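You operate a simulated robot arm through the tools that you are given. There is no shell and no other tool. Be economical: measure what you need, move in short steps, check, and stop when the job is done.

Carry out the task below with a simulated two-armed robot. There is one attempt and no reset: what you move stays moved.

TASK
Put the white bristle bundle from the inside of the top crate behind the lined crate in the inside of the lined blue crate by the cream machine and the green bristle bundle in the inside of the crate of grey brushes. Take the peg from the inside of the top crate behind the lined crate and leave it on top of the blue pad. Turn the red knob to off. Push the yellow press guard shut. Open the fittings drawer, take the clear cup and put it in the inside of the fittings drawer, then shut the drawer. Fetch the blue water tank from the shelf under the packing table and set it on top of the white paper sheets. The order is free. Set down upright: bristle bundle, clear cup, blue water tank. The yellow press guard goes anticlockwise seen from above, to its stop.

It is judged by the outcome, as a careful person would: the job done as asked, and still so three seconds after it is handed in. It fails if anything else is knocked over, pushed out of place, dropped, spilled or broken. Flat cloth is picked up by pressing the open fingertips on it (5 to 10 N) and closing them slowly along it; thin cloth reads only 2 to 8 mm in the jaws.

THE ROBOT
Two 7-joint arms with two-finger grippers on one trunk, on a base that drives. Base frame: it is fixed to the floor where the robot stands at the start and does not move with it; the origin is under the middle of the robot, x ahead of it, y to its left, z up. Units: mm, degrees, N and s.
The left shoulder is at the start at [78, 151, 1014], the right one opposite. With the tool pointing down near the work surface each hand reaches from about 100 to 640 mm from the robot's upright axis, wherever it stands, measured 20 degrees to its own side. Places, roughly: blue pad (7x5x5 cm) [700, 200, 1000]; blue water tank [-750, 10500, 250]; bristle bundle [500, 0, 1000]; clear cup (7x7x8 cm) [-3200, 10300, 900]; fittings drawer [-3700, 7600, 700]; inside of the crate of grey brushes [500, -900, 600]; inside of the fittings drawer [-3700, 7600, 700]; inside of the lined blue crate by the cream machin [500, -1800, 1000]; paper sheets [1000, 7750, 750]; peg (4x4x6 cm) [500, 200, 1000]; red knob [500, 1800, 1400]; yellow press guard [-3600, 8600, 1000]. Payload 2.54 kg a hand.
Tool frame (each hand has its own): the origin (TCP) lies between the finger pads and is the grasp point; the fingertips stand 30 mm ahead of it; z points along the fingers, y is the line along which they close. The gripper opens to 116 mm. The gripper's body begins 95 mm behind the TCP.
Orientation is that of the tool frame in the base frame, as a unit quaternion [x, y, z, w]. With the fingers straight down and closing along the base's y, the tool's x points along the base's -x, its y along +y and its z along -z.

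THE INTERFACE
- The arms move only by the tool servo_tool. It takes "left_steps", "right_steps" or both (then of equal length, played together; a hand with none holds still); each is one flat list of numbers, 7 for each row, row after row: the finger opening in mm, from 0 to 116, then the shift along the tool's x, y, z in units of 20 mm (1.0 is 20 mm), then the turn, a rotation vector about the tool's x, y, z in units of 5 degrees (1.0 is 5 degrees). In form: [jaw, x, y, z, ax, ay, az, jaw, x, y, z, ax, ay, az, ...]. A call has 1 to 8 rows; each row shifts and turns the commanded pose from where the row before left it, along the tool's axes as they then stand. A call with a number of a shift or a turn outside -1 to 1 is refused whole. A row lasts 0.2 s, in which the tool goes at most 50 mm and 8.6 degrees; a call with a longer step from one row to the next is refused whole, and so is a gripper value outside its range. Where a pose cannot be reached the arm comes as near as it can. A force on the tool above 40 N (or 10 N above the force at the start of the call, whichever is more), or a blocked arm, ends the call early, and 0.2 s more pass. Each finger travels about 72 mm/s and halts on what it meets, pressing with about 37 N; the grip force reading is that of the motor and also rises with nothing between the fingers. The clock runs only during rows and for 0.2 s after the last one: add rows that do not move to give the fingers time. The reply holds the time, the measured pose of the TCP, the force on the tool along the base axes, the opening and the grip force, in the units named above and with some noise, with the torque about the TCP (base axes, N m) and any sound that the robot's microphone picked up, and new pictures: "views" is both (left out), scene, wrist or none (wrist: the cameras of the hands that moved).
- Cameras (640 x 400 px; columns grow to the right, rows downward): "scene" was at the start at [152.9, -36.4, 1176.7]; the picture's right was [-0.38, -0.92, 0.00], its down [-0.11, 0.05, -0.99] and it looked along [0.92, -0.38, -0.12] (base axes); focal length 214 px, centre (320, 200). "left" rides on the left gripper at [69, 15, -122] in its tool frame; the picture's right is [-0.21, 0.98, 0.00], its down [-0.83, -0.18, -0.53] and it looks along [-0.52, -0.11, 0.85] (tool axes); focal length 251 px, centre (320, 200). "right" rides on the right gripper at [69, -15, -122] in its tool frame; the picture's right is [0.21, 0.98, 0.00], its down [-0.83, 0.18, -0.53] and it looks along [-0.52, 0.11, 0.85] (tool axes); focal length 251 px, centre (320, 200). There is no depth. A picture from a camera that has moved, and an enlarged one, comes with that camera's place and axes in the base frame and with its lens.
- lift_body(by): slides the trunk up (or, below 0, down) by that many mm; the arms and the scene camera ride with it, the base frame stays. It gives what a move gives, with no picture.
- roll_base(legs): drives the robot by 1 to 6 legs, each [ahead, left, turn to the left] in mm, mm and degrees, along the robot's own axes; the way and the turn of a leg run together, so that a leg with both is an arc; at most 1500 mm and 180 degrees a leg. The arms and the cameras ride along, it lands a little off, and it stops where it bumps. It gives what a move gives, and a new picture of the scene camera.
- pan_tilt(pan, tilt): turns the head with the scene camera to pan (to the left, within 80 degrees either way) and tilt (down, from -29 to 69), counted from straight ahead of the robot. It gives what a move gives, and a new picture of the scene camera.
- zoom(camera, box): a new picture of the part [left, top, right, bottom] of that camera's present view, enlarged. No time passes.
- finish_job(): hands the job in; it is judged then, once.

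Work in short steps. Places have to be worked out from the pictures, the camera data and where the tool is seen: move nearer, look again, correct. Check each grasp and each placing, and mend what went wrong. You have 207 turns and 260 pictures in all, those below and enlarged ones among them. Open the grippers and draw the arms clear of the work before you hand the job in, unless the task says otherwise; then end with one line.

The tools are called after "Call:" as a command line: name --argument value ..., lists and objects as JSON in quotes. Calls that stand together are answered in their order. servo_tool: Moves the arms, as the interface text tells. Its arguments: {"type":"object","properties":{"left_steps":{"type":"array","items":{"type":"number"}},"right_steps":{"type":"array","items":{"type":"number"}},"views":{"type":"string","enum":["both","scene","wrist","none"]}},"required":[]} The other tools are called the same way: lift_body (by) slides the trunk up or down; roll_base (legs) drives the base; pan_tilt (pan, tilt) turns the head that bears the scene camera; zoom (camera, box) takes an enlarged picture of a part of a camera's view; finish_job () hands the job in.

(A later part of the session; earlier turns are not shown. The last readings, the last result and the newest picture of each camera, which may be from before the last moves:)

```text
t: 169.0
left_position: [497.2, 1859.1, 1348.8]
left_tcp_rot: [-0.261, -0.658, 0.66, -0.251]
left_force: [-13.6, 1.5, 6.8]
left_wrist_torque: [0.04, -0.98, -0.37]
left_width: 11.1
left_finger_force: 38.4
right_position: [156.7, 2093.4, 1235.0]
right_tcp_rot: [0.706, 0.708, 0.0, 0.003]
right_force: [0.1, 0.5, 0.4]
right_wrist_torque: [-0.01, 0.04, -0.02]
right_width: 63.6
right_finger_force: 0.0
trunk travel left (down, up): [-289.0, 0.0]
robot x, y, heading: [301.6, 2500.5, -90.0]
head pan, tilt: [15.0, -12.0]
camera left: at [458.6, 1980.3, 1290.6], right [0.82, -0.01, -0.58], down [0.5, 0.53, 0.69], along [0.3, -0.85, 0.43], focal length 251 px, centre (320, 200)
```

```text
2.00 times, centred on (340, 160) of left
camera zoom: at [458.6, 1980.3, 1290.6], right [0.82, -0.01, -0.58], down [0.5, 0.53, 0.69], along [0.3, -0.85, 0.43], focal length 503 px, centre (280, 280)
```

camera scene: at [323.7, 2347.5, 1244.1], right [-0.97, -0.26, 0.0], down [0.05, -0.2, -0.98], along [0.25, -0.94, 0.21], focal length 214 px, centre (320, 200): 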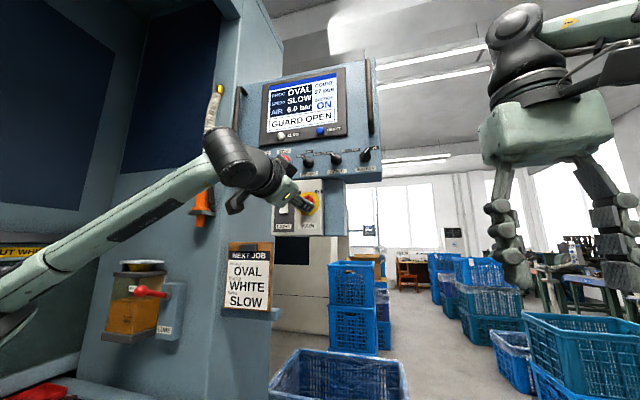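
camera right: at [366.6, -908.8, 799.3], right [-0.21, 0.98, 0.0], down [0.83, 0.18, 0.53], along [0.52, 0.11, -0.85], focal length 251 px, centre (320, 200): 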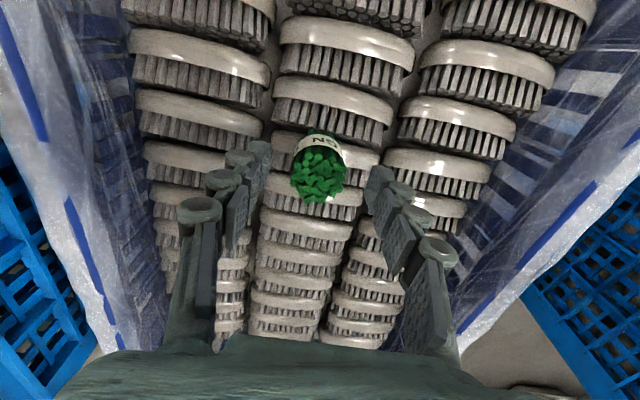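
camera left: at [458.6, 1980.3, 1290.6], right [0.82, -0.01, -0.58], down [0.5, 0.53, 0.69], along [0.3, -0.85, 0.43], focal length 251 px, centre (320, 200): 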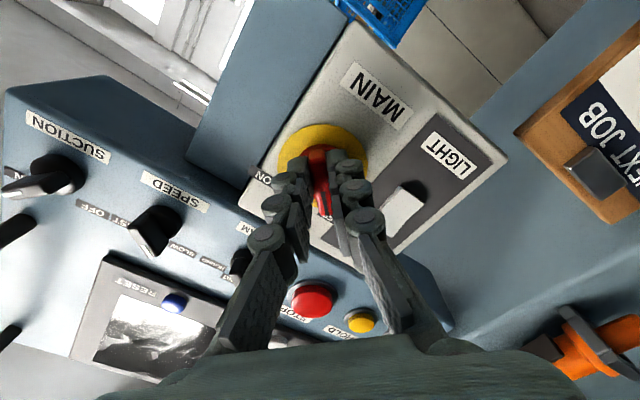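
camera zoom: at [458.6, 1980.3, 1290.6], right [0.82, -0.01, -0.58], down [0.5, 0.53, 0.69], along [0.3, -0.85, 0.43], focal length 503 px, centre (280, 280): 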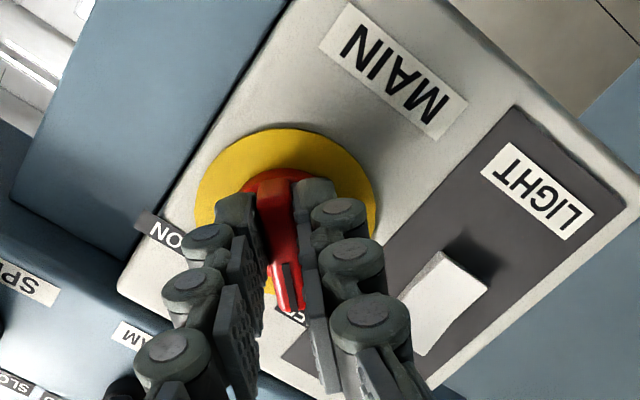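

The screen went dark and the bar points at OFF, with stop torque. I open and withdraw, then look.

Call:
servo_tool --left_steps '[20, 0, 0, 0, 0, 0, 0.3, 40, 0, 0, 0, 0, 0, 0, 50, 0, 0, 0, 0, 0, 0, 50, 0, 0, -1, 0, 0, 0, 50, 0, 0, -1, 0, 0, 0, 50, 0, 0, -1, 0, 0, 0, 50, 0, 0, -1, 0, 0, 0, 50, 0, 0, -1, 0, 0, 0]' --views "wrist"

Call:
zoom --camera "left" --box '[240, 50, 440, 250]'

```text
t: 170.8
left_position: [502.4, 1958.0, 1347.8]
left_tcp_rot: [-0.266, -0.655, 0.658, -0.259]
left_force: [0.0, -0.1, 0.4]
left_wrist_torque: [-0.02, 0.02, -0.01]
left_width: 50.3
left_finger_force: 0.1
right_position: [161.0, 2094.4, 1235.6]
right_tcp_rot: [0.707, 0.708, -0.001, 0.001]
right_force: [-0.2, -0.6, -0.2]
right_wrist_torque: [0.0, 0.03, -0.03]
right_width: 64.0
right_finger_force: 0.1
trunk travel left (down, up): [-289.0, 0.0]
robot x, y, heading: [298.8, 2495.9, -90.2]
head pan, tilt: [15.0, -12.0]
camera left: at [464.3, 2080.0, 1288.4], right [0.83, -0.01, -0.56], down [0.48, 0.53, 0.7], along [0.29, -0.85, 0.44], focal length 251 px, centre (320, 200)
```

left: 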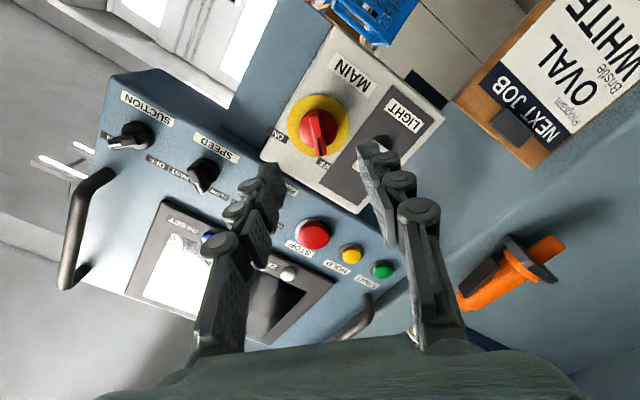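

```text
2.00 times, centred on (340, 150) of left
camera zoom: at [464.3, 2080.0, 1288.4], right [0.83, -0.01, -0.56], down [0.48, 0.53, 0.7], along [0.29, -0.85, 0.44], focal length 503 px, centre (280, 300)
```

zoom: 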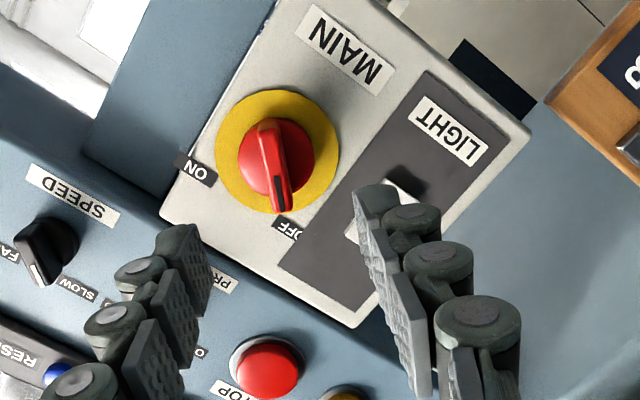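

Red knob is OFF. I back away and bring the left hand back to pointing down.

Call:
roll_base --legs '[[-250, 0, 0], [0, -400, 0], [0, 0, 180]]'

Call:
servo_tool --left_steps '[50, 0, 0, 0, 0, 0, 1, 50, 0, 0, 0, 0, 0, 1, 50, 0, 0, 0, 0, 0, 1, 50, 0, 0, 0, 0, 0, 1, 50, 0, 0, 0, 0, 0, 1, 50, 0, 0, 0, 0, 0, 1, 50, 0, 0, 0, 0, 0, 1, 50, 0, 0, 0, 0, 0, 1]' --views "none"

Call:
servo_tool --left_steps '[50, 0, 0, 0, 0, 1, 0, 50, 0, 0, 0, 0, 1, 0, 50, 0, 0, 0, 0, 1, 0, 50, 0, 0, 0, 0, 1, 0, 50, 0, 0, 0, 0, 1, 0, 50, 0, 0, 0, 0, 1, 0, 50, 0, 0, 0, 0, 1, 0, 50, 0, 0, 0, 0, 1, 0]' --views "none"

Call:
servo_tool --left_steps '[50, 0, 0, 0, 0, 1, 0, 50, 0, 0, 0, 0, 1, 0, 50, 0, 0, 0, 0, 1, 0, 50, 0, 0, 0, 0, 1, 0, 50, 0, 0, 0, 0, 1, 0, 50, 0, 0, 0, 0, 1, 0, 50, 0, 0, 0, 0, 1, 0, 50, 0, 0, 0, 0, 1, 0]' --views "none"

Call:
pan_tilt --pan 0 --tilt 15

```text
t: 184.3
left_position: [-323.3, 3284.1, 1348.0]
left_tcp_rot: [0.659, -0.256, -0.269, -0.654]
left_force: [0.0, 0.9, -0.2]
left_wrist_torque: [-0.03, 0.05, -0.01]
left_width: 50.1
left_finger_force: 0.1
right_position: [22.6, 3158.6, 1235.4]
right_tcp_rot: [0.718, -0.697, -0.001, -0.001]
right_force: [-0.5, -0.3, 1.1]
right_wrist_torque: [-0.03, 0.0, -0.01]
right_width: 63.7
right_finger_force: 0.0
trunk travel left (down, up): [-289.0, 0.0]
robot x, y, heading: [-112.2, 2752.6, 91.7]
head pan, tilt: [15.0, -12.0]
camera scene: at [-134.6, 2896.9, 1244.2], right [0.96, 0.29, 0.0], down [-0.06, 0.2, -0.98], along [-0.28, 0.94, 0.21], focal length 214 px, centre (320, 200)
```

scene: 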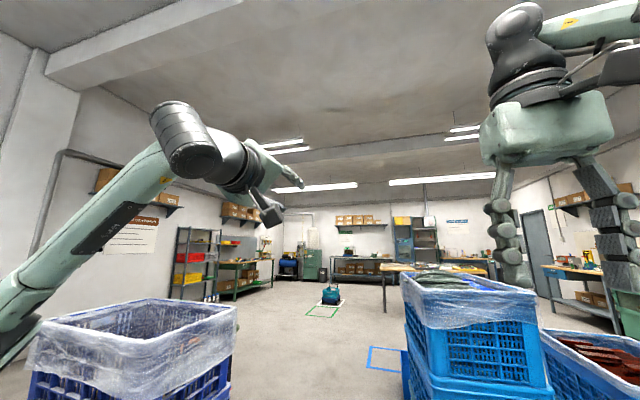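

```text
t: 186.1
left_position: [-321.4, 3284.4, 1347.3]
left_tcp_rot: [0.53, -0.468, -0.476, -0.523]
left_force: [-0.2, -0.4, -0.3]
left_wrist_torque: [0.02, 0.02, 0.0]
left_width: 50.1
left_finger_force: 0.1
right_position: [22.4, 3157.9, 1234.1]
right_tcp_rot: [0.718, -0.696, 0.0, 0.0]
right_force: [0.1, -0.1, -0.2]
right_wrist_torque: [-0.04, -0.02, 0.02]
right_width: 64.0
right_finger_force: 0.1
trunk travel left (down, up): [-289.0, 0.0]
robot x, y, heading: [-108.4, 2751.3, 91.8]
head pan, tilt: [15.0, -12.0]
```

```text
t: 187.9
left_position: [-322.2, 3283.5, 1348.0]
left_tcp_rot: [0.662, -0.618, -0.265, -0.331]
left_force: [-0.1, -0.2, -0.6]
left_wrist_torque: [0.01, 0.03, 0.0]
left_width: 50.1
left_finger_force: 0.0
right_position: [22.7, 3157.6, 1235.0]
right_tcp_rot: [0.718, -0.697, -0.001, 0.0]
right_force: [0.1, -0.1, -0.6]
right_wrist_torque: [-0.02, 0.0, 0.02]
right_width: 64.2
right_finger_force: 0.0
trunk travel left (down, up): [-289.0, 0.0]
robot x, y, heading: [-109.1, 2747.8, 91.8]
head pan, tilt: [15.0, -12.0]
```

```text
t: 189.7
left_position: [-320.4, 3283.9, 1344.6]
left_tcp_rot: [0.711, -0.696, -0.026, -0.103]
left_force: [-0.4, 0.0, 0.0]
left_wrist_torque: [-0.06, -0.03, 0.0]
left_width: 50.0
left_finger_force: 0.1
left hand out of reach, approached as far as the arm can: row 8
right_position: [23.4, 3158.2, 1234.9]
right_tcp_rot: [0.718, -0.696, -0.002, 0.0]
right_force: [0.5, 0.0, -0.5]
right_wrist_torque: [0.02, 0.02, -0.01]
right_width: 64.2
right_finger_force: 0.1
trunk travel left (down, up): [-289.0, 0.0]
robot x, y, heading: [-108.3, 2748.6, 92.0]
head pan, tilt: [15.0, -12.0]
```

```text
t: 190.6
left_position: [-322.2, 3284.1, 1343.5]
left_tcp_rot: [0.711, -0.695, -0.026, -0.101]
left_force: [-0.2, -0.3, 0.3]
left_wrist_torque: [0.0, -0.02, 0.01]
left_width: 50.0
left_finger_force: 0.0
right_position: [22.0, 3158.5, 1235.1]
right_tcp_rot: [0.718, -0.696, -0.001, -0.001]
right_force: [0.3, -0.5, -0.1]
right_wrist_torque: [0.04, 0.01, -0.01]
right_width: 63.8
right_finger_force: 0.0
trunk travel left (down, up): [-289.0, 0.0]
robot x, y, heading: [-110.5, 2749.7, 91.7]
head pan, tilt: [0.0, 15.0]
camera scene: at [-113.6, 2910.9, 1201.9], right [1.0, 0.03, 0.0], down [0.01, -0.26, -0.97], along [-0.03, 0.97, -0.26], focal length 214 px, centre (320, 200)
```

scene: 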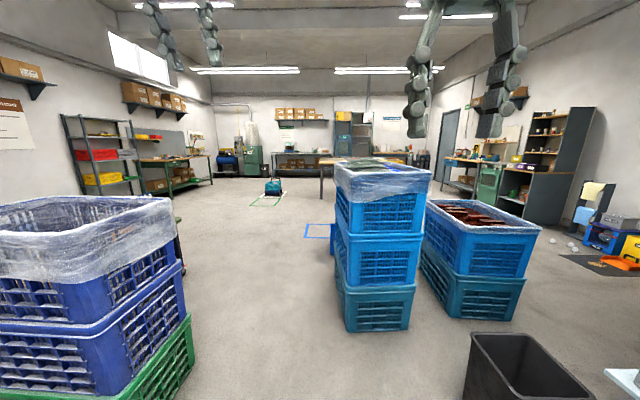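

Wide room. I slide left into the gap and drive ahead.

Call:
roll_base --legs '[[0, 390, -1.7], [1450, 0, 0], [1450, 0, 0]]'

```text
t: 208.7
left_position: [-673.5, 6222.6, 1344.0]
left_tcp_rot: [-0.7, 0.706, 0.024, 0.102]
left_force: [-0.4, 0.3, -0.7]
left_wrist_torque: [0.0, -0.01, 0.03]
left_width: 50.0
left_finger_force: 0.0
right_position: [-331.9, 6086.3, 1234.8]
right_tcp_rot: [-0.706, 0.708, 0.001, 0.001]
right_force: [-0.3, 0.3, -0.1]
right_wrist_torque: [-0.01, -0.01, -0.01]
right_width: 63.9
right_finger_force: 0.1
trunk travel left (down, up): [-289.0, 0.0]
robot x, y, heading: [-477.4, 5684.2, 89.8]
head pan, tilt: [0.0, 15.0]
camera scene: at [-476.1, 5843.6, 1201.8], right [1.0, 0.0, 0.0], down [0.0, -0.26, -0.97], along [0.0, 0.97, -0.26], focal length 214 px, centre (320, 200)
```

scene: 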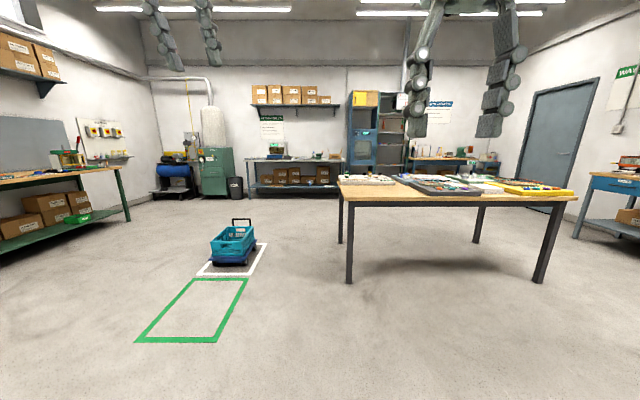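

I pass between the cart and the table toward the far packing table.

Call:
roll_base --legs '[[0, 180, 0], [1200, 0, 0], [1200, 0, 0], [1000, 0, 0]]'

Call:
pan_tilt --pan 0 --tilt 35

```text
t: 227.3
left_position: [-800.8, 9653.8, 1344.4]
left_tcp_rot: [-0.686, 0.72, 0.022, 0.103]
left_force: [0.3, 0.5, 0.0]
left_wrist_torque: [0.0, -0.03, 0.0]
left_width: 50.1
left_finger_force: 0.0
right_position: [-465.3, 9502.7, 1235.1]
right_tcp_rot: [-0.691, 0.722, 0.001, 0.001]
right_force: [-0.8, 0.0, -0.2]
right_wrist_torque: [-0.01, 0.01, 0.01]
right_width: 63.9
right_finger_force: 0.0
trunk travel left (down, up): [-289.0, 0.0]
robot x, y, heading: [-624.5, 9109.5, 87.4]
head pan, tilt: [0.0, 15.0]
camera scene: at [-619.4, 9267.0, 1201.8], right [1.0, -0.04, 0.0], down [-0.01, -0.26, -0.97], along [0.04, 0.96, -0.26], focal length 214 px, centre (320, 200)
```

scene: 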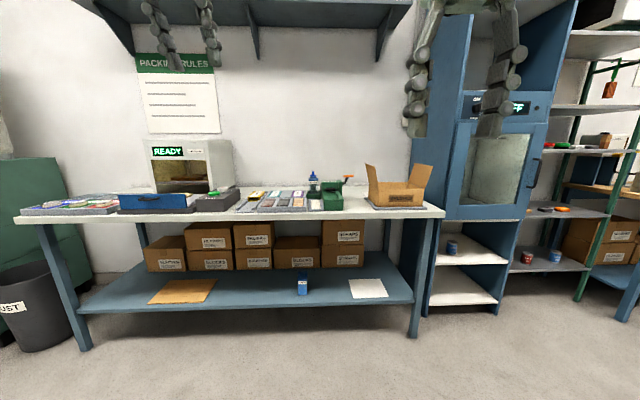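

```text
t: 228.2
left_position: [-801.4, 9652.7, 1343.6]
left_tcp_rot: [-0.686, 0.72, 0.021, 0.102]
left_force: [0.3, 0.1, -1.2]
left_wrist_torque: [-0.02, 0.01, 0.0]
left_width: 50.1
left_finger_force: 0.0
right_position: [-466.0, 9503.7, 1235.3]
right_tcp_rot: [-0.691, 0.723, 0.001, 0.001]
right_force: [0.3, -0.6, 0.2]
right_wrist_torque: [-0.02, 0.02, 0.02]
right_width: 63.7
right_finger_force: 0.1
trunk travel left (down, up): [-289.0, 0.0]
robot x, y, heading: [-629.2, 9102.3, 87.6]
head pan, tilt: [0.0, 35.0]
camera scene: at [-619.7, 9261.4, 1169.9], right [1.0, -0.04, 0.0], down [-0.03, -0.57, -0.82], along [0.04, 0.82, -0.57], focal length 214 px, centre (320, 200)
```

scene: 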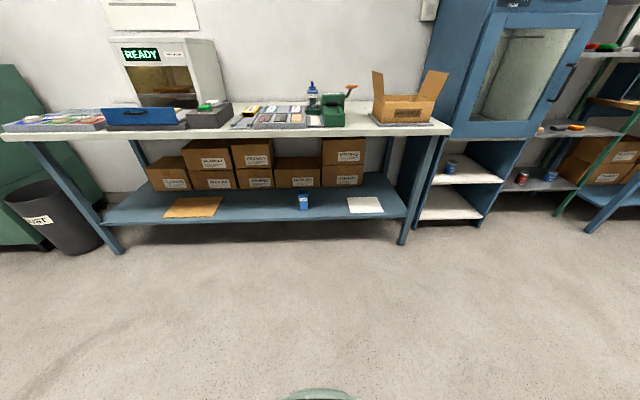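

Call:
zoom --camera "scene" --box '[250, 150, 410, 250]'

```text
4.00 times, centred on (330, 200) of scene
camera zoom: at [-619.7, 9261.4, 1169.9], right [1.0, -0.04, 0.0], down [-0.03, -0.57, -0.82], along [0.04, 0.82, -0.57], focal length 858 px, centre (280, 200)
```

zoom: 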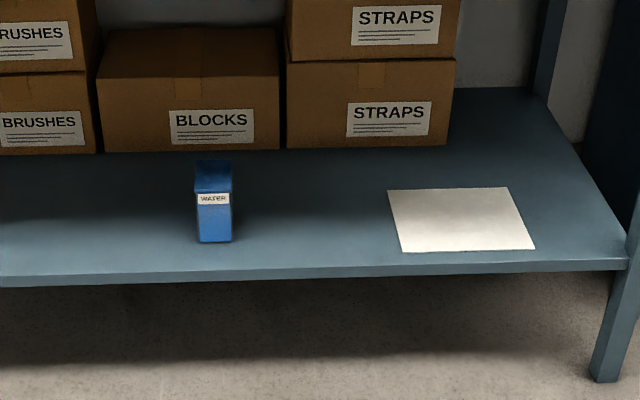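

The tank (≈65×95×111 mm) stands on the shelf near [-677,10530], shelf z≈232. First I level and retract the left hand so it doesn't reach over the table.

Call:
servo_tool --left_steps '[50, 1, 0, 0.5, 0, 1, 0, 50, 1, 0, 0.5, 0, 1, 0, 50, 1, 0, 0.5, 0, 0, 0, 50, 1, 0, 0.5, 0, 0, 0, 50, 1, 0, 0.5, 0, 0, 0, 50, 1, 0, 0.5, 0, 0, 0, 50, 1, 0, 0.5, 0, 0, 0, 50, 1, 0, 0.5, 0, 0, 0]' --right_steps '[80, 0.5, 0, 0, 0, 0, 0, 80, 0.5, 0, 0, 0, 0, 0, 80, 0.5, 0, 0, 0, 0, 0, 80, 0.5, 0, 0, 0, 0, 0, 80, 0.5, 0, 0, 0, 0, 0, 80, 0.5, 0, 0, 0, 0, 0, 80, 0.5, 0, 0, 0, 0, 0, 80, 0.5, 0, 0, 0, 0, 0]' --views "none"

Call:
servo_tool --left_steps '[50, 1, 0, 0, 0, 0.6, 0, 50, 1, 0, 0, 0, 0, 0, 50, 1, 0, 0, 0, 0, 0, 50, 1, 0, 0, 0, 0, 0]' --views "none"

Call:
roll_base --legs '[[0, 0, 2.6], [450, 190, 0]]'

```text
t: 229.9
left_position: [-798.9, 9484.7, 1247.4]
left_tcp_rot: [-0.685, 0.726, -0.038, 0.04]
left_force: [0.4, 0.0, -0.1]
left_wrist_torque: [-0.02, 0.01, 0.01]
left_width: 50.0
left_finger_force: 0.0
left hand out of reach, approached as far as the arm can: row 1, 2
right_position: [-470.4, 9422.5, 1233.3]
right_tcp_rot: [-0.691, 0.723, 0.0, 0.001]
right_force: [-0.4, 0.4, -0.4]
right_wrist_torque: [0.02, -0.01, 0.01]
right_width: 80.0
right_finger_force: 0.1
trunk travel left (down, up): [-289.0, 0.0]
robot x, y, heading: [-624.9, 9105.5, 87.3]
head pan, tilt: [0.0, 35.0]
```

```text
t: 230.9
left_position: [-806.0, 9405.7, 1248.8]
left_tcp_rot: [-0.685, 0.726, -0.056, 0.021]
left_force: [0.3, 0.0, 0.5]
left_wrist_torque: [0.02, 0.0, 0.01]
left_width: 50.1
left_finger_force: 0.2
right_position: [-471.1, 9422.9, 1234.4]
right_tcp_rot: [-0.691, 0.722, 0.0, 0.0]
right_force: [0.3, -0.3, -0.8]
right_wrist_torque: [-0.01, -0.02, -0.04]
right_width: 80.2
right_finger_force: 0.0
trunk travel left (down, up): [-289.0, 0.0]
robot x, y, heading: [-623.0, 9104.3, 87.5]
head pan, tilt: [0.0, 35.0]
```

```text
t: 234.2
left_position: [-1011.8, 9841.4, 1248.9]
left_tcp_rot: [-0.702, 0.71, -0.054, 0.023]
left_force: [0.9, 0.3, 0.2]
left_wrist_torque: [0.01, 0.0, -0.02]
left_width: 50.1
left_finger_force: 0.1
right_position: [-678.0, 9874.3, 1234.0]
right_tcp_rot: [0.709, -0.705, 0.0, 0.0]
right_force: [0.5, 0.0, 0.7]
right_wrist_torque: [-0.01, -0.02, 0.01]
right_width: 79.8
right_finger_force: 0.0
trunk travel left (down, up): [-289.0, 0.0]
robot x, y, heading: [-814.0, 9545.1, 90.6]
head pan, tilt: [0.0, 35.0]
camera scene: at [-818.3, 9705.0, 1169.8], right [1.0, 0.01, 0.0], down [0.0, -0.57, -0.82], along [0.0, 0.82, -0.57], focal length 214 px, centre (320, 200)
```

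scene: 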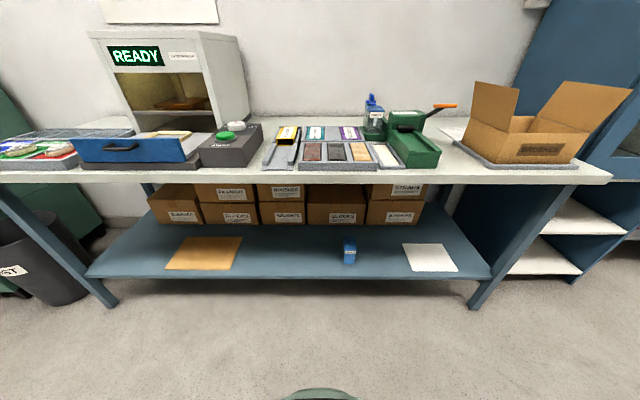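

Now lower the trunk and prepare the right hand in free space: forward, down, and pitched 45°.

Call:
lift_body --by -285

Call:
servo_tool --right_steps '[100, -1, 0, 0.5, 0, 0, 0, 100, -1, 0, 0.5, 0, 0, 0, 100, -1, 0, 0.5, 0, 0, 0, 100, -1, 0, 0.5, 0, 0, 0, 100, -1, 0, 1, 0, 0, 0, 100, -1, 0, 1, 0, 0, 0, 100, -1, 0, 1, 0, 0, 0, 100, -1, 0, 1, 0, 0, 0]' --views "none"

Call:
servo_tool --right_steps '[100, 0, 0, 0.7, 0, -1, 0, 100, 0, 0, 0.7, 0, -1, 0, 100, 0, 0, 0.7, 0, -1, 0, 100, 0, 0, 0.7, 0, -1, 0, 100, 0.3, 0, 0.7, 0, -1, 0, 100, 0.4, 0, 0.7, 0, -1, 0, 100, 0.5, 0, 0.7, 0, -1, 0, 100, 0.7, 0, 0.7, 0, -1, 0]' --views "none"

Call:
servo_tool --right_steps '[100, 1, 0, 1, 0, -1, 0, 100, 1, 0, 1, 0, 0, 0, 100, 1, 0, 1, 0, 0, 0, 100, 1, 0, 1, 0, 0, 0, 100, 1, 0, 1, 0, 0, 0, 100, 1, 0, 1, 0, 0, 0, 100, 1, 0, 1, 0, 0, 0, 100, 1, 0, 1, 0, 0, 0]' --views "both"

```text
t: 237.1
left_position: [-1010.6, 9840.5, 962.9]
left_tcp_rot: [-0.702, 0.71, -0.056, 0.022]
left_force: [-0.3, -0.6, -0.9]
left_wrist_torque: [-0.02, -0.02, -0.01]
left_width: 50.3
left_finger_force: 0.1
right_position: [-677.0, 9872.5, 948.2]
right_tcp_rot: [0.709, -0.705, 0.0, -0.001]
right_force: [0.6, -0.4, -0.8]
right_wrist_torque: [-0.02, 0.0, 0.02]
right_width: 80.2
right_finger_force: 0.0
trunk travel left (down, up): [-4.0, 285.0]
robot x, y, heading: [-819.0, 9548.6, 90.2]
head pan, tilt: [0.0, 35.0]
```

```text
t: 238.9
left_position: [-1010.4, 9841.2, 963.5]
left_tcp_rot: [-0.701, 0.71, -0.056, 0.022]
left_force: [-1.0, -0.4, 0.5]
left_wrist_torque: [0.0, -0.01, 0.01]
left_width: 49.9
left_finger_force: 0.2
right_position: [-678.4, 10033.0, 829.5]
right_tcp_rot: [0.709, -0.705, -0.001, 0.001]
right_force: [0.2, -0.2, 0.3]
right_wrist_torque: [0.03, 0.02, -0.01]
right_width: 100.0
right_finger_force: 0.1
trunk travel left (down, up): [-4.0, 285.0]
robot x, y, heading: [-817.5, 9552.2, 90.3]
head pan, tilt: [0.0, 35.0]
```

```text
t: 240.7
left_position: [-1010.4, 9840.1, 963.5]
left_tcp_rot: [-0.702, 0.71, -0.055, 0.022]
left_force: [1.1, 0.4, -0.8]
left_wrist_torque: [0.01, 0.0, 0.01]
left_width: 50.0
left_finger_force: 0.1
right_position: [-678.2, 10031.8, 704.8]
right_tcp_rot: [0.667, -0.662, -0.244, -0.241]
right_force: [0.3, -0.7, 0.6]
right_wrist_torque: [0.02, 0.01, 0.0]
right_width: 100.0
right_finger_force: 0.0
trunk travel left (down, up): [-4.0, 285.0]
robot x, y, heading: [-819.2, 9551.2, 90.5]
head pan, tilt: [0.0, 35.0]
```

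```text
t: 242.5
left_position: [-1011.3, 9840.2, 963.1]
left_tcp_rot: [-0.702, 0.71, -0.055, 0.022]
left_force: [-0.4, -0.8, -0.3]
left_wrist_torque: [-0.01, 0.01, 0.01]
left_width: 50.2
left_finger_force: 0.0
right_position: [-677.6, 10033.0, 482.7]
right_tcp_rot: [0.654, -0.651, -0.272, -0.271]
right_force: [0.9, 0.4, 0.0]
right_wrist_torque: [0.0, 0.0, -0.01]
right_width: 99.9
right_finger_force: 0.1
right hand out of reach, approached as far as the arm can: row 3
trunk travel left (down, up): [-4.0, 285.0]
robot x, y, heading: [-817.5, 9549.1, 90.4]
head pan, tilt: [0.0, 35.0]
camera scene: at [-818.2, 9704.6, 884.9], right [1.0, 0.01, 0.0], down [0.0, -0.57, -0.82], along [0.0, 0.82, -0.57], focal length 214 px, centre (320, 200)
camera right: at [-661.8, 9898.6, 519.8], right [-0.98, -0.16, -0.15], down [-0.18, 0.2, 0.96], along [-0.12, 0.97, -0.23], focal length 251 px, centre (320, 200)
```

scene: 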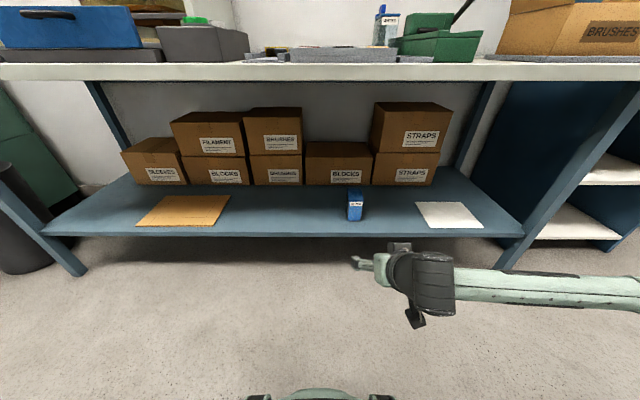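
right: 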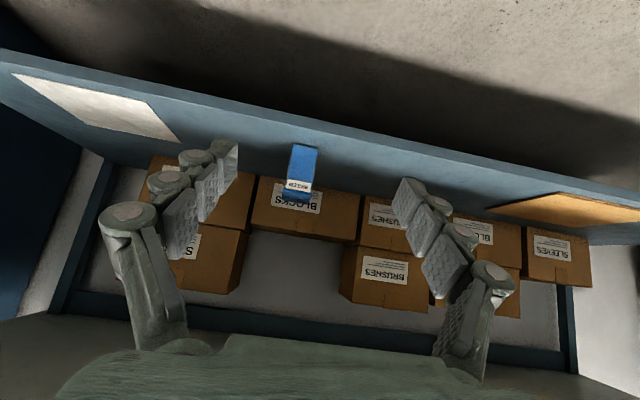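

Good view under the table. I lower the hand further to z≈325 and then drive ahead part way.

Call:
servo_tool --right_steps '[110, 1, 0, 1, 0, 0, 0, 110, 1, 0, 1, 0, 0, 0, 110, 1, 0, 1, 0, 0, 0, 110, 1, 0, 1, 0, 0, 0, 110, 1, 0, 1, 0, 0, 0, 110, 0.5, 0, 0.5, 0, 0, 0]' --views "none"

Call:
roll_base --legs '[[290, 0, 0]]'

Call:
zoom --camera "right" --box '[0, 0, 640, 400]'

```text
t: 243.9
left_position: [-1011.2, 9840.2, 964.5]
left_tcp_rot: [-0.702, 0.71, -0.054, 0.022]
left_force: [-0.2, 0.7, 1.4]
left_wrist_torque: [0.01, 0.02, 0.04]
left_width: 49.7
left_finger_force: 0.1
right_position: [-716.8, 10048.5, 348.3]
right_tcp_rot: [0.655, -0.653, -0.268, -0.271]
right_force: [-0.4, -0.7, -0.2]
right_wrist_torque: [0.01, 0.0, -0.03]
right_width: 110.3
right_finger_force: 0.0
right hand out of reach, approached as far as the arm can: row 3, 4, 5, 6
trunk travel left (down, up): [-4.0, 285.0]
robot x, y, heading: [-821.4, 9550.2, 90.3]
head pan, tilt: [0.0, 35.0]
```

```text
t: 245.9
left_position: [-1013.6, 10123.1, 964.2]
left_tcp_rot: [-0.703, 0.709, -0.054, 0.022]
left_force: [0.2, -0.7, -0.3]
left_wrist_torque: [0.01, 0.01, -0.02]
left_width: 50.1
left_finger_force: 0.1
right_position: [-720.1, 10332.5, 350.0]
right_tcp_rot: [0.656, -0.652, -0.268, -0.27]
right_force: [-0.1, -0.4, 1.2]
right_wrist_torque: [0.0, 0.0, 0.0]
right_width: 109.9
right_finger_force: 0.1
trunk travel left (down, up): [-4.0, 285.0]
robot x, y, heading: [-820.0, 9836.0, 90.5]
head pan, tilt: [0.0, 35.0]
camera scene: at [-820.6, 9988.2, 884.9], right [1.0, 0.01, 0.0], down [0.01, -0.57, -0.82], along [-0.01, 0.82, -0.57], focal length 214 px, centre (320, 200)
```

scene: 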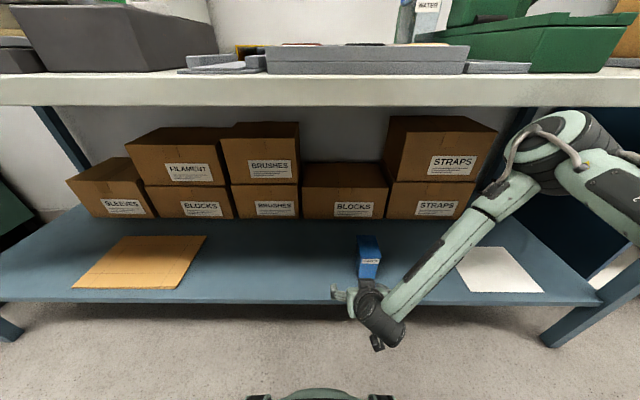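

```text
1.00 times, centred on (320, 200) of right (not enlarged: the box is as wide or as high as the picture)
camera zoom: at [-704.7, 10197.2, 387.9], right [-0.98, -0.16, -0.16], down [-0.19, 0.21, 0.96], along [-0.12, 0.97, -0.23], focal length 251 px, centre (320, 200)
```

zoom: 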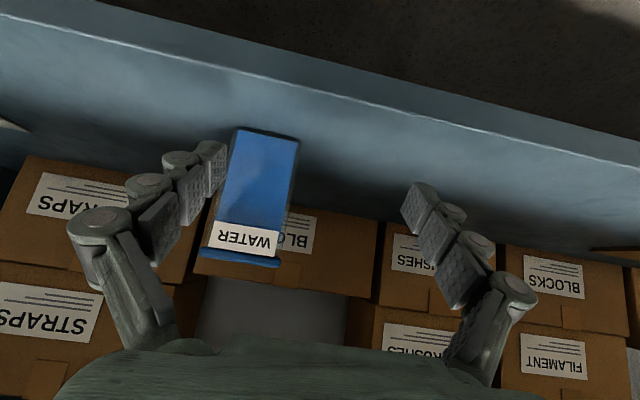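

Re-triangulating: the tank is at about [-678,10435], 58×95×100 mm, shelf z≈298, table front y≈10295. I raise the hand a bit (it was at its limit) and look.

Call:
servo_tool --right_steps '[110, -0.8, 0, -0.8, 0, 0, 0, 110, -0.8, 0, -0.8, 0, 0, 0]' --views "wrist"

Call:
zoom --camera "scene" --box '[300, 200, 460, 360]'

```text
t: 246.7
left_position: [-1016.7, 10121.1, 967.0]
left_tcp_rot: [-0.703, 0.709, -0.054, 0.022]
left_force: [-1.2, -0.2, 1.0]
left_wrist_torque: [-0.01, 0.04, -0.01]
left_width: 50.1
left_finger_force: 0.0
right_position: [-728.9, 10301.4, 368.5]
right_tcp_rot: [0.673, -0.653, -0.247, -0.245]
right_force: [-0.4, 0.2, 0.3]
right_wrist_torque: [0.01, 0.02, 0.02]
right_width: 110.1
right_finger_force: 0.0
trunk travel left (down, up): [-4.0, 285.0]
robot x, y, heading: [-825.2, 9830.9, 90.6]
head pan, tilt: [0.0, 35.0]
stopped in row 2 (right hand): the arm was blocked; the commanded pose is now the measured one
camera right: at [-710.2, 10168.9, 416.7], right [-0.97, -0.19, -0.15], down [-0.2, 0.27, 0.94], along [-0.14, 0.94, -0.3], focal length 251 px, centre (320, 200)
```

right: 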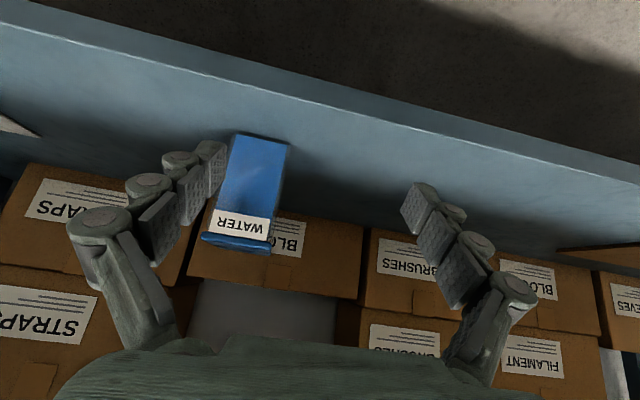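

```text
2.50 times, centred on (380, 280) of scene
camera zoom: at [-822.6, 9985.7, 887.2], right [1.0, 0.01, 0.0], down [0.0, -0.57, -0.82], along [-0.01, 0.82, -0.57], focal length 536 px, centre (170, 0)
```

zoom: 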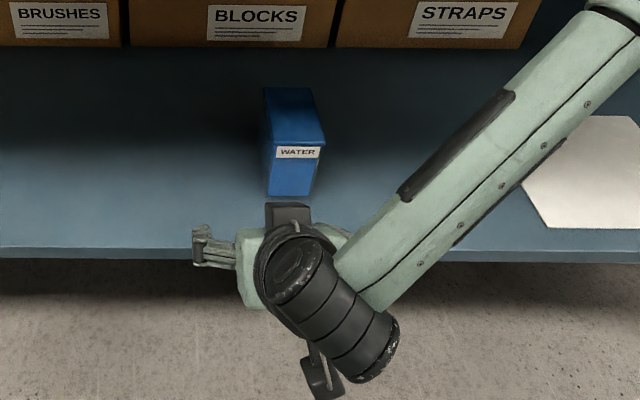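

The elbow seems to have met the table edge. I back away, then use a straighter arm from farther back.

Call:
roll_base --legs '[[-330, 0, 0]]'

Call:
servo_tool --right_steps '[110, -1, 0, 0, 0, 0, 0, 110, -1, 0, 0, 0, 0, 0, 110, -1, 0, 1, 0, -0.6, 0, 110, -1, 0, 1, 0, 0, 0, 110, 0, 0, 1, 0, 0, 0, 110, 0, 0, 1, 0, 0, 0, 110, 0, 0, 1, 0, 0, 0, 110, 0, 0, 1, 0, 0, 0]' --views "both"

```text
t: 248.8
left_position: [-1013.4, 9794.6, 963.9]
left_tcp_rot: [0.707, -0.704, 0.055, -0.024]
left_force: [0.8, -0.2, 0.9]
left_wrist_torque: [0.0, 0.03, -0.01]
left_width: 50.1
left_finger_force: 0.0
right_position: [-727.4, 9984.6, 372.0]
right_tcp_rot: [0.673, -0.649, -0.253, -0.248]
right_force: [0.6, 0.1, -0.1]
right_wrist_torque: [0.01, 0.02, -0.04]
right_width: 109.7
right_finger_force: 0.1
trunk travel left (down, up): [-4.0, 285.0]
robot x, y, heading: [-816.5, 9509.8, 91.1]
head pan, tilt: [0.0, 35.0]
camera scene: at [-819.6, 9662.2, 884.9], right [1.0, 0.02, 0.0], down [0.01, -0.57, -0.82], along [-0.02, 0.82, -0.57], focal length 214 px, centre (320, 200)
```

scene: 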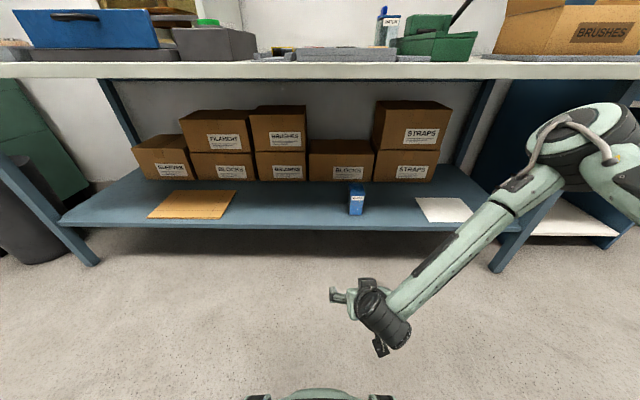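

```text
t: 250.6
left_position: [-1014.4, 9794.3, 962.4]
left_tcp_rot: [0.706, -0.705, 0.055, -0.023]
left_force: [0.3, 0.7, 0.2]
left_wrist_torque: [0.03, 0.06, -0.03]
left_width: 50.0
left_finger_force: 0.2
right_position: [-733.3, 10127.8, 342.1]
right_tcp_rot: [0.666, -0.643, -0.27, -0.267]
right_force: [-0.5, -0.4, -0.6]
right_wrist_torque: [-0.03, -0.01, -0.02]
right_width: 109.7
right_finger_force: 0.0
trunk travel left (down, up): [-4.0, 285.0]
robot x, y, heading: [-816.3, 9504.2, 90.9]
head pan, tilt: [0.0, 35.0]
camera scene: at [-819.6, 9662.2, 884.9], right [1.0, 0.02, 0.0], down [0.01, -0.57, -0.82], along [-0.02, 0.82, -0.57], focal length 214 px, centre (320, 200)
camera right: at [-713.9, 9992.7, 380.4], right [-0.97, -0.18, -0.16], down [-0.2, 0.21, 0.96], along [-0.14, 0.96, -0.24], focal length 251 px, centre (320, 200)
```

scene: 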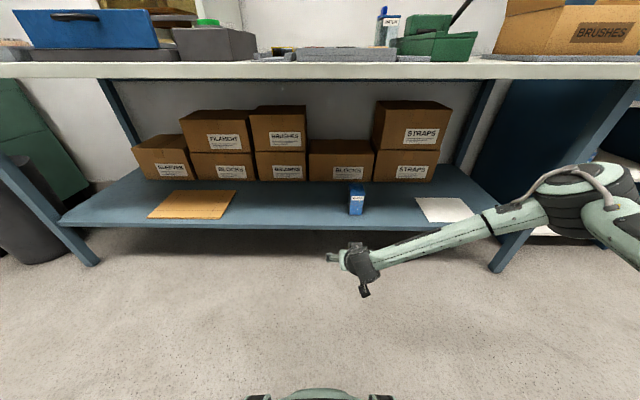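
right: 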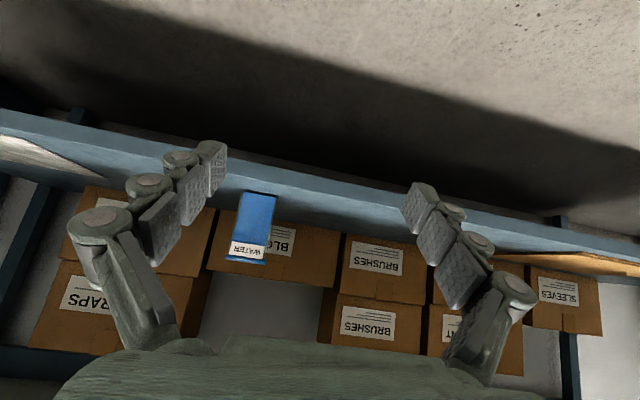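

Much better. I raise 15 mm and drive ahead 200 mm, right 56 mm.

Call:
servo_tool --right_steps '[110, -0.5, 0, -0.5, 0, 0, 0]' --views "none"

Call:
roll_base --legs '[[0, -60, -1], [200, 0, 0]]'

Call:
zoom --camera "right" --box '[0, 0, 640, 400]'

```text
t: 251.0
left_position: [-1013.1, 9794.6, 963.7]
left_tcp_rot: [0.707, -0.705, 0.055, -0.023]
left_force: [0.4, -0.2, -0.5]
left_wrist_torque: [-0.03, 0.01, -0.03]
left_width: 49.9
left_finger_force: 0.1
right_position: [-732.3, 10127.2, 354.8]
right_tcp_rot: [0.665, -0.643, -0.27, -0.266]
right_force: [0.7, -0.3, 0.1]
right_wrist_torque: [0.04, 0.03, -0.01]
right_width: 109.8
right_finger_force: 0.1
trunk travel left (down, up): [-4.0, 285.0]
robot x, y, heading: [-814.4, 9505.2, 90.8]
head pan, tilt: [0.0, 35.0]
```

```text
t: 253.4
left_position: [-949.6, 9986.5, 963.5]
left_tcp_rot: [-0.701, 0.711, -0.055, 0.022]
left_force: [-0.2, -0.3, -0.5]
left_wrist_torque: [0.02, 0.0, -0.02]
left_width: 50.0
left_finger_force: 0.0
right_position: [-663.5, 10314.6, 356.0]
right_tcp_rot: [0.66, -0.648, -0.268, -0.269]
right_force: [-0.6, -0.2, 1.1]
right_wrist_torque: [0.06, -0.03, -0.01]
right_width: 110.2
right_finger_force: 0.0
trunk travel left (down, up): [-4.0, 285.0]
robot x, y, heading: [-755.9, 9696.1, 90.3]
head pan, tilt: [0.0, 35.0]
camera scene: at [-757.7, 9849.9, 884.9], right [1.0, 0.0, 0.0], down [0.0, -0.57, -0.82], along [0.0, 0.82, -0.57], focal length 214 px, centre (320, 200)
```

scene: 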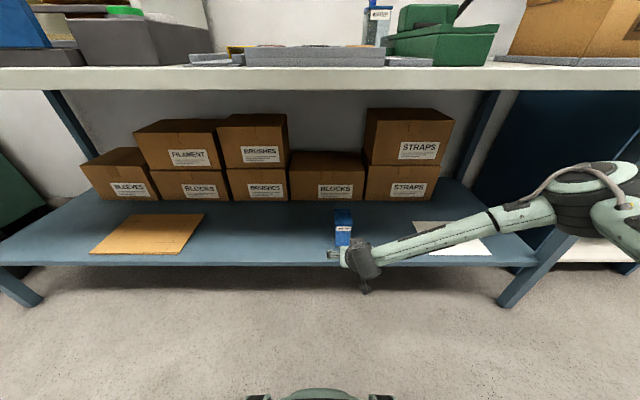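

```text
1.00 times, centred on (320, 200) of right (not enlarged: the box is as wide or as high as the picture)
camera zoom: at [-645.9, 10178.8, 394.3], right [-0.97, -0.17, -0.16], down [-0.19, 0.21, 0.96], along [-0.13, 0.96, -0.24], focal length 251 px, centre (320, 200)
```

zoom: 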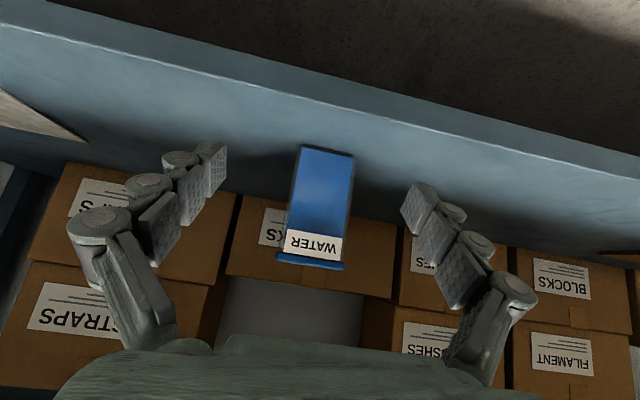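

Aligned within ~10 mm. I roll ahead 112 mm, 9 mm left so the fingers straddle the tank.

Call:
roll_base --legs '[[112, 9, 0]]'

Call:
zoom --camera "right" --box '[0, 0, 640, 400]'

```text
t: 254.6
left_position: [-959.4, 10095.3, 963.9]
left_tcp_rot: [-0.701, 0.71, -0.055, 0.023]
left_force: [-0.7, 0.1, 0.2]
left_wrist_torque: [0.03, 0.0, -0.03]
left_width: 50.0
left_finger_force: 0.0
right_position: [-671.5, 10424.9, 355.1]
right_tcp_rot: [0.66, -0.648, -0.267, -0.269]
right_force: [1.1, 0.3, 0.0]
right_wrist_torque: [-0.01, 0.01, 0.01]
right_width: 110.0
right_finger_force: 0.1
trunk travel left (down, up): [-4.0, 285.0]
robot x, y, heading: [-765.4, 9804.8, 90.5]
head pan, tilt: [0.0, 35.0]
camera scene: at [-767.1, 9959.9, 884.9], right [1.0, 0.0, 0.0], down [0.0, -0.57, -0.82], along [0.0, 0.82, -0.57], focal length 214 px, centre (320, 200)
```

scene: 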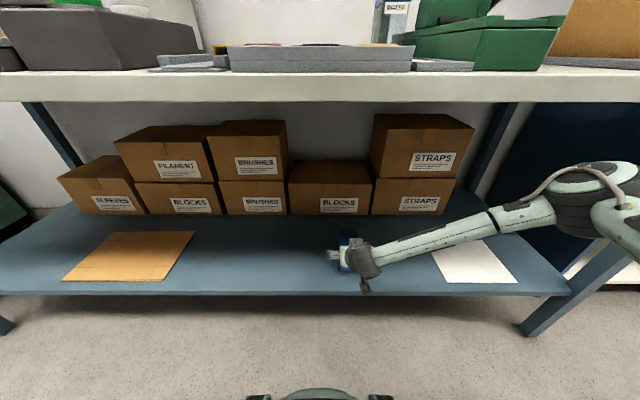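

```text
1.00 times, centred on (320, 200) of right (not enlarged: the box is as wide or as high as the picture)
camera zoom: at [-655.5, 10288.8, 394.3], right [-0.97, -0.17, -0.16], down [-0.19, 0.21, 0.96], along [-0.13, 0.96, -0.24], focal length 251 px, centre (320, 200)
```

zoom: 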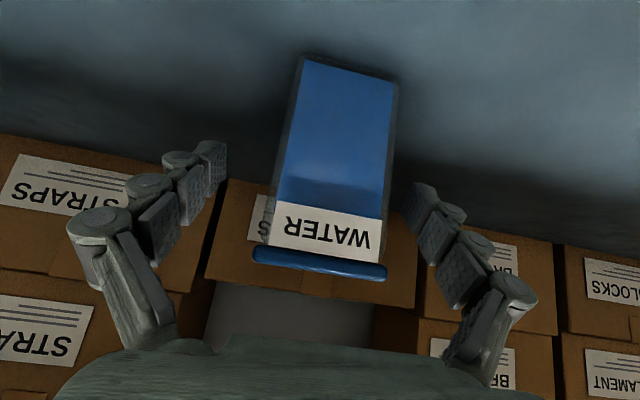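

The tank is between the fingers. I nudge 14 mm forward, 6 mm sideways, and close.

Call:
servo_tool --right_steps '[110, -0.5, 0.3, 0.5, 0, 0, 0, 90, 0, 0, 0, 0, 0, 0, 70, 0, 0, 0, 0, 0, 0, 50, 0, 0, 0, 0, 0, 0, 40, 0, 0, 0, 0, 0, 0, 30, 0, 0, 0, 0, 0, 0]' --views "wrist"

```text
t: 256.0
left_position: [-958.9, 10096.5, 962.7]
left_tcp_rot: [-0.701, 0.71, -0.055, 0.022]
left_force: [0.0, -0.1, 0.4]
left_wrist_torque: [0.01, -0.01, -0.01]
left_width: 49.8
left_finger_force: 0.2
right_position: [-679.6, 10437.9, 354.9]
right_tcp_rot: [0.66, -0.648, -0.267, -0.269]
right_force: [0.8, 0.9, 0.2]
right_wrist_torque: [-0.07, 0.09, 0.0]
right_width: 59.2
right_finger_force: 37.2
trunk travel left (down, up): [-4.0, 285.0]
robot x, y, heading: [-763.8, 9807.8, 90.2]
head pan, tilt: [0.0, 35.0]
camera right: at [-662.2, 10303.0, 394.5], right [-0.97, -0.17, -0.16], down [-0.19, 0.21, 0.96], along [-0.13, 0.96, -0.24], focal length 251 px, centre (320, 200)
```

right: 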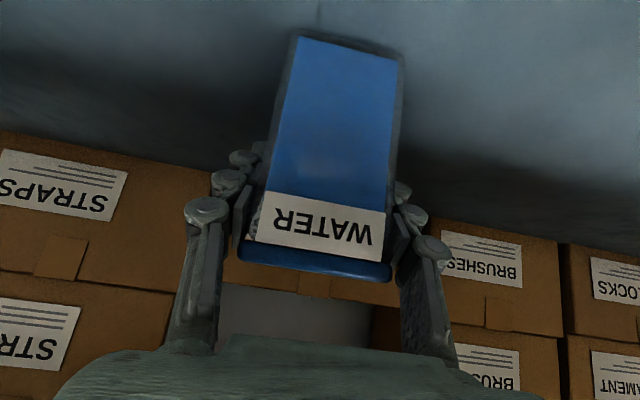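

Gripped at 59 mm. I lift ~55 mm and check.

Call:
servo_tool --right_steps '[30, -0.4, 0, -0.4, 0, 0, 0, 30, -0.8, 0, -0.8, 0, 0, 0, 30, -0.8, 0, -0.8, 0, 0, 0]' --views "both"

```text
t: 256.8
left_position: [-959.5, 10096.7, 964.5]
left_tcp_rot: [-0.701, 0.711, -0.055, 0.022]
left_force: [0.7, 0.8, 0.0]
left_wrist_torque: [0.0, 0.01, 0.02]
left_width: 50.2
left_finger_force: 0.0
right_position: [-678.9, 10438.3, 410.2]
right_tcp_rot: [0.661, -0.648, -0.268, -0.268]
right_force: [-0.6, 0.1, -4.2]
right_wrist_torque: [0.0, 0.02, 0.0]
right_width: 59.7
right_finger_force: 36.9
trunk travel left (down, up): [-4.0, 285.0]
robot x, y, heading: [-766.2, 9805.5, 90.2]
head pan, tilt: [0.0, 35.0]
camera scene: at [-767.1, 9960.2, 884.8], right [1.0, 0.0, 0.0], down [0.0, -0.57, -0.82], along [0.0, 0.82, -0.57], focal length 214 px, centre (320, 200)
camera right: at [-661.1, 10304.3, 450.0], right [-0.97, -0.17, -0.16], down [-0.19, 0.21, 0.96], along [-0.13, 0.96, -0.24], focal length 251 px, centre (320, 200)
```

scene: 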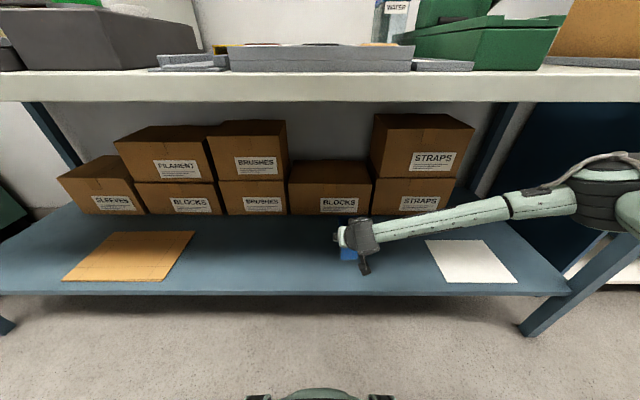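
right: 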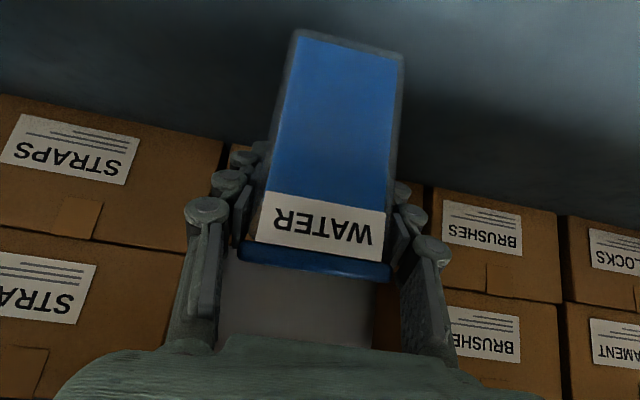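

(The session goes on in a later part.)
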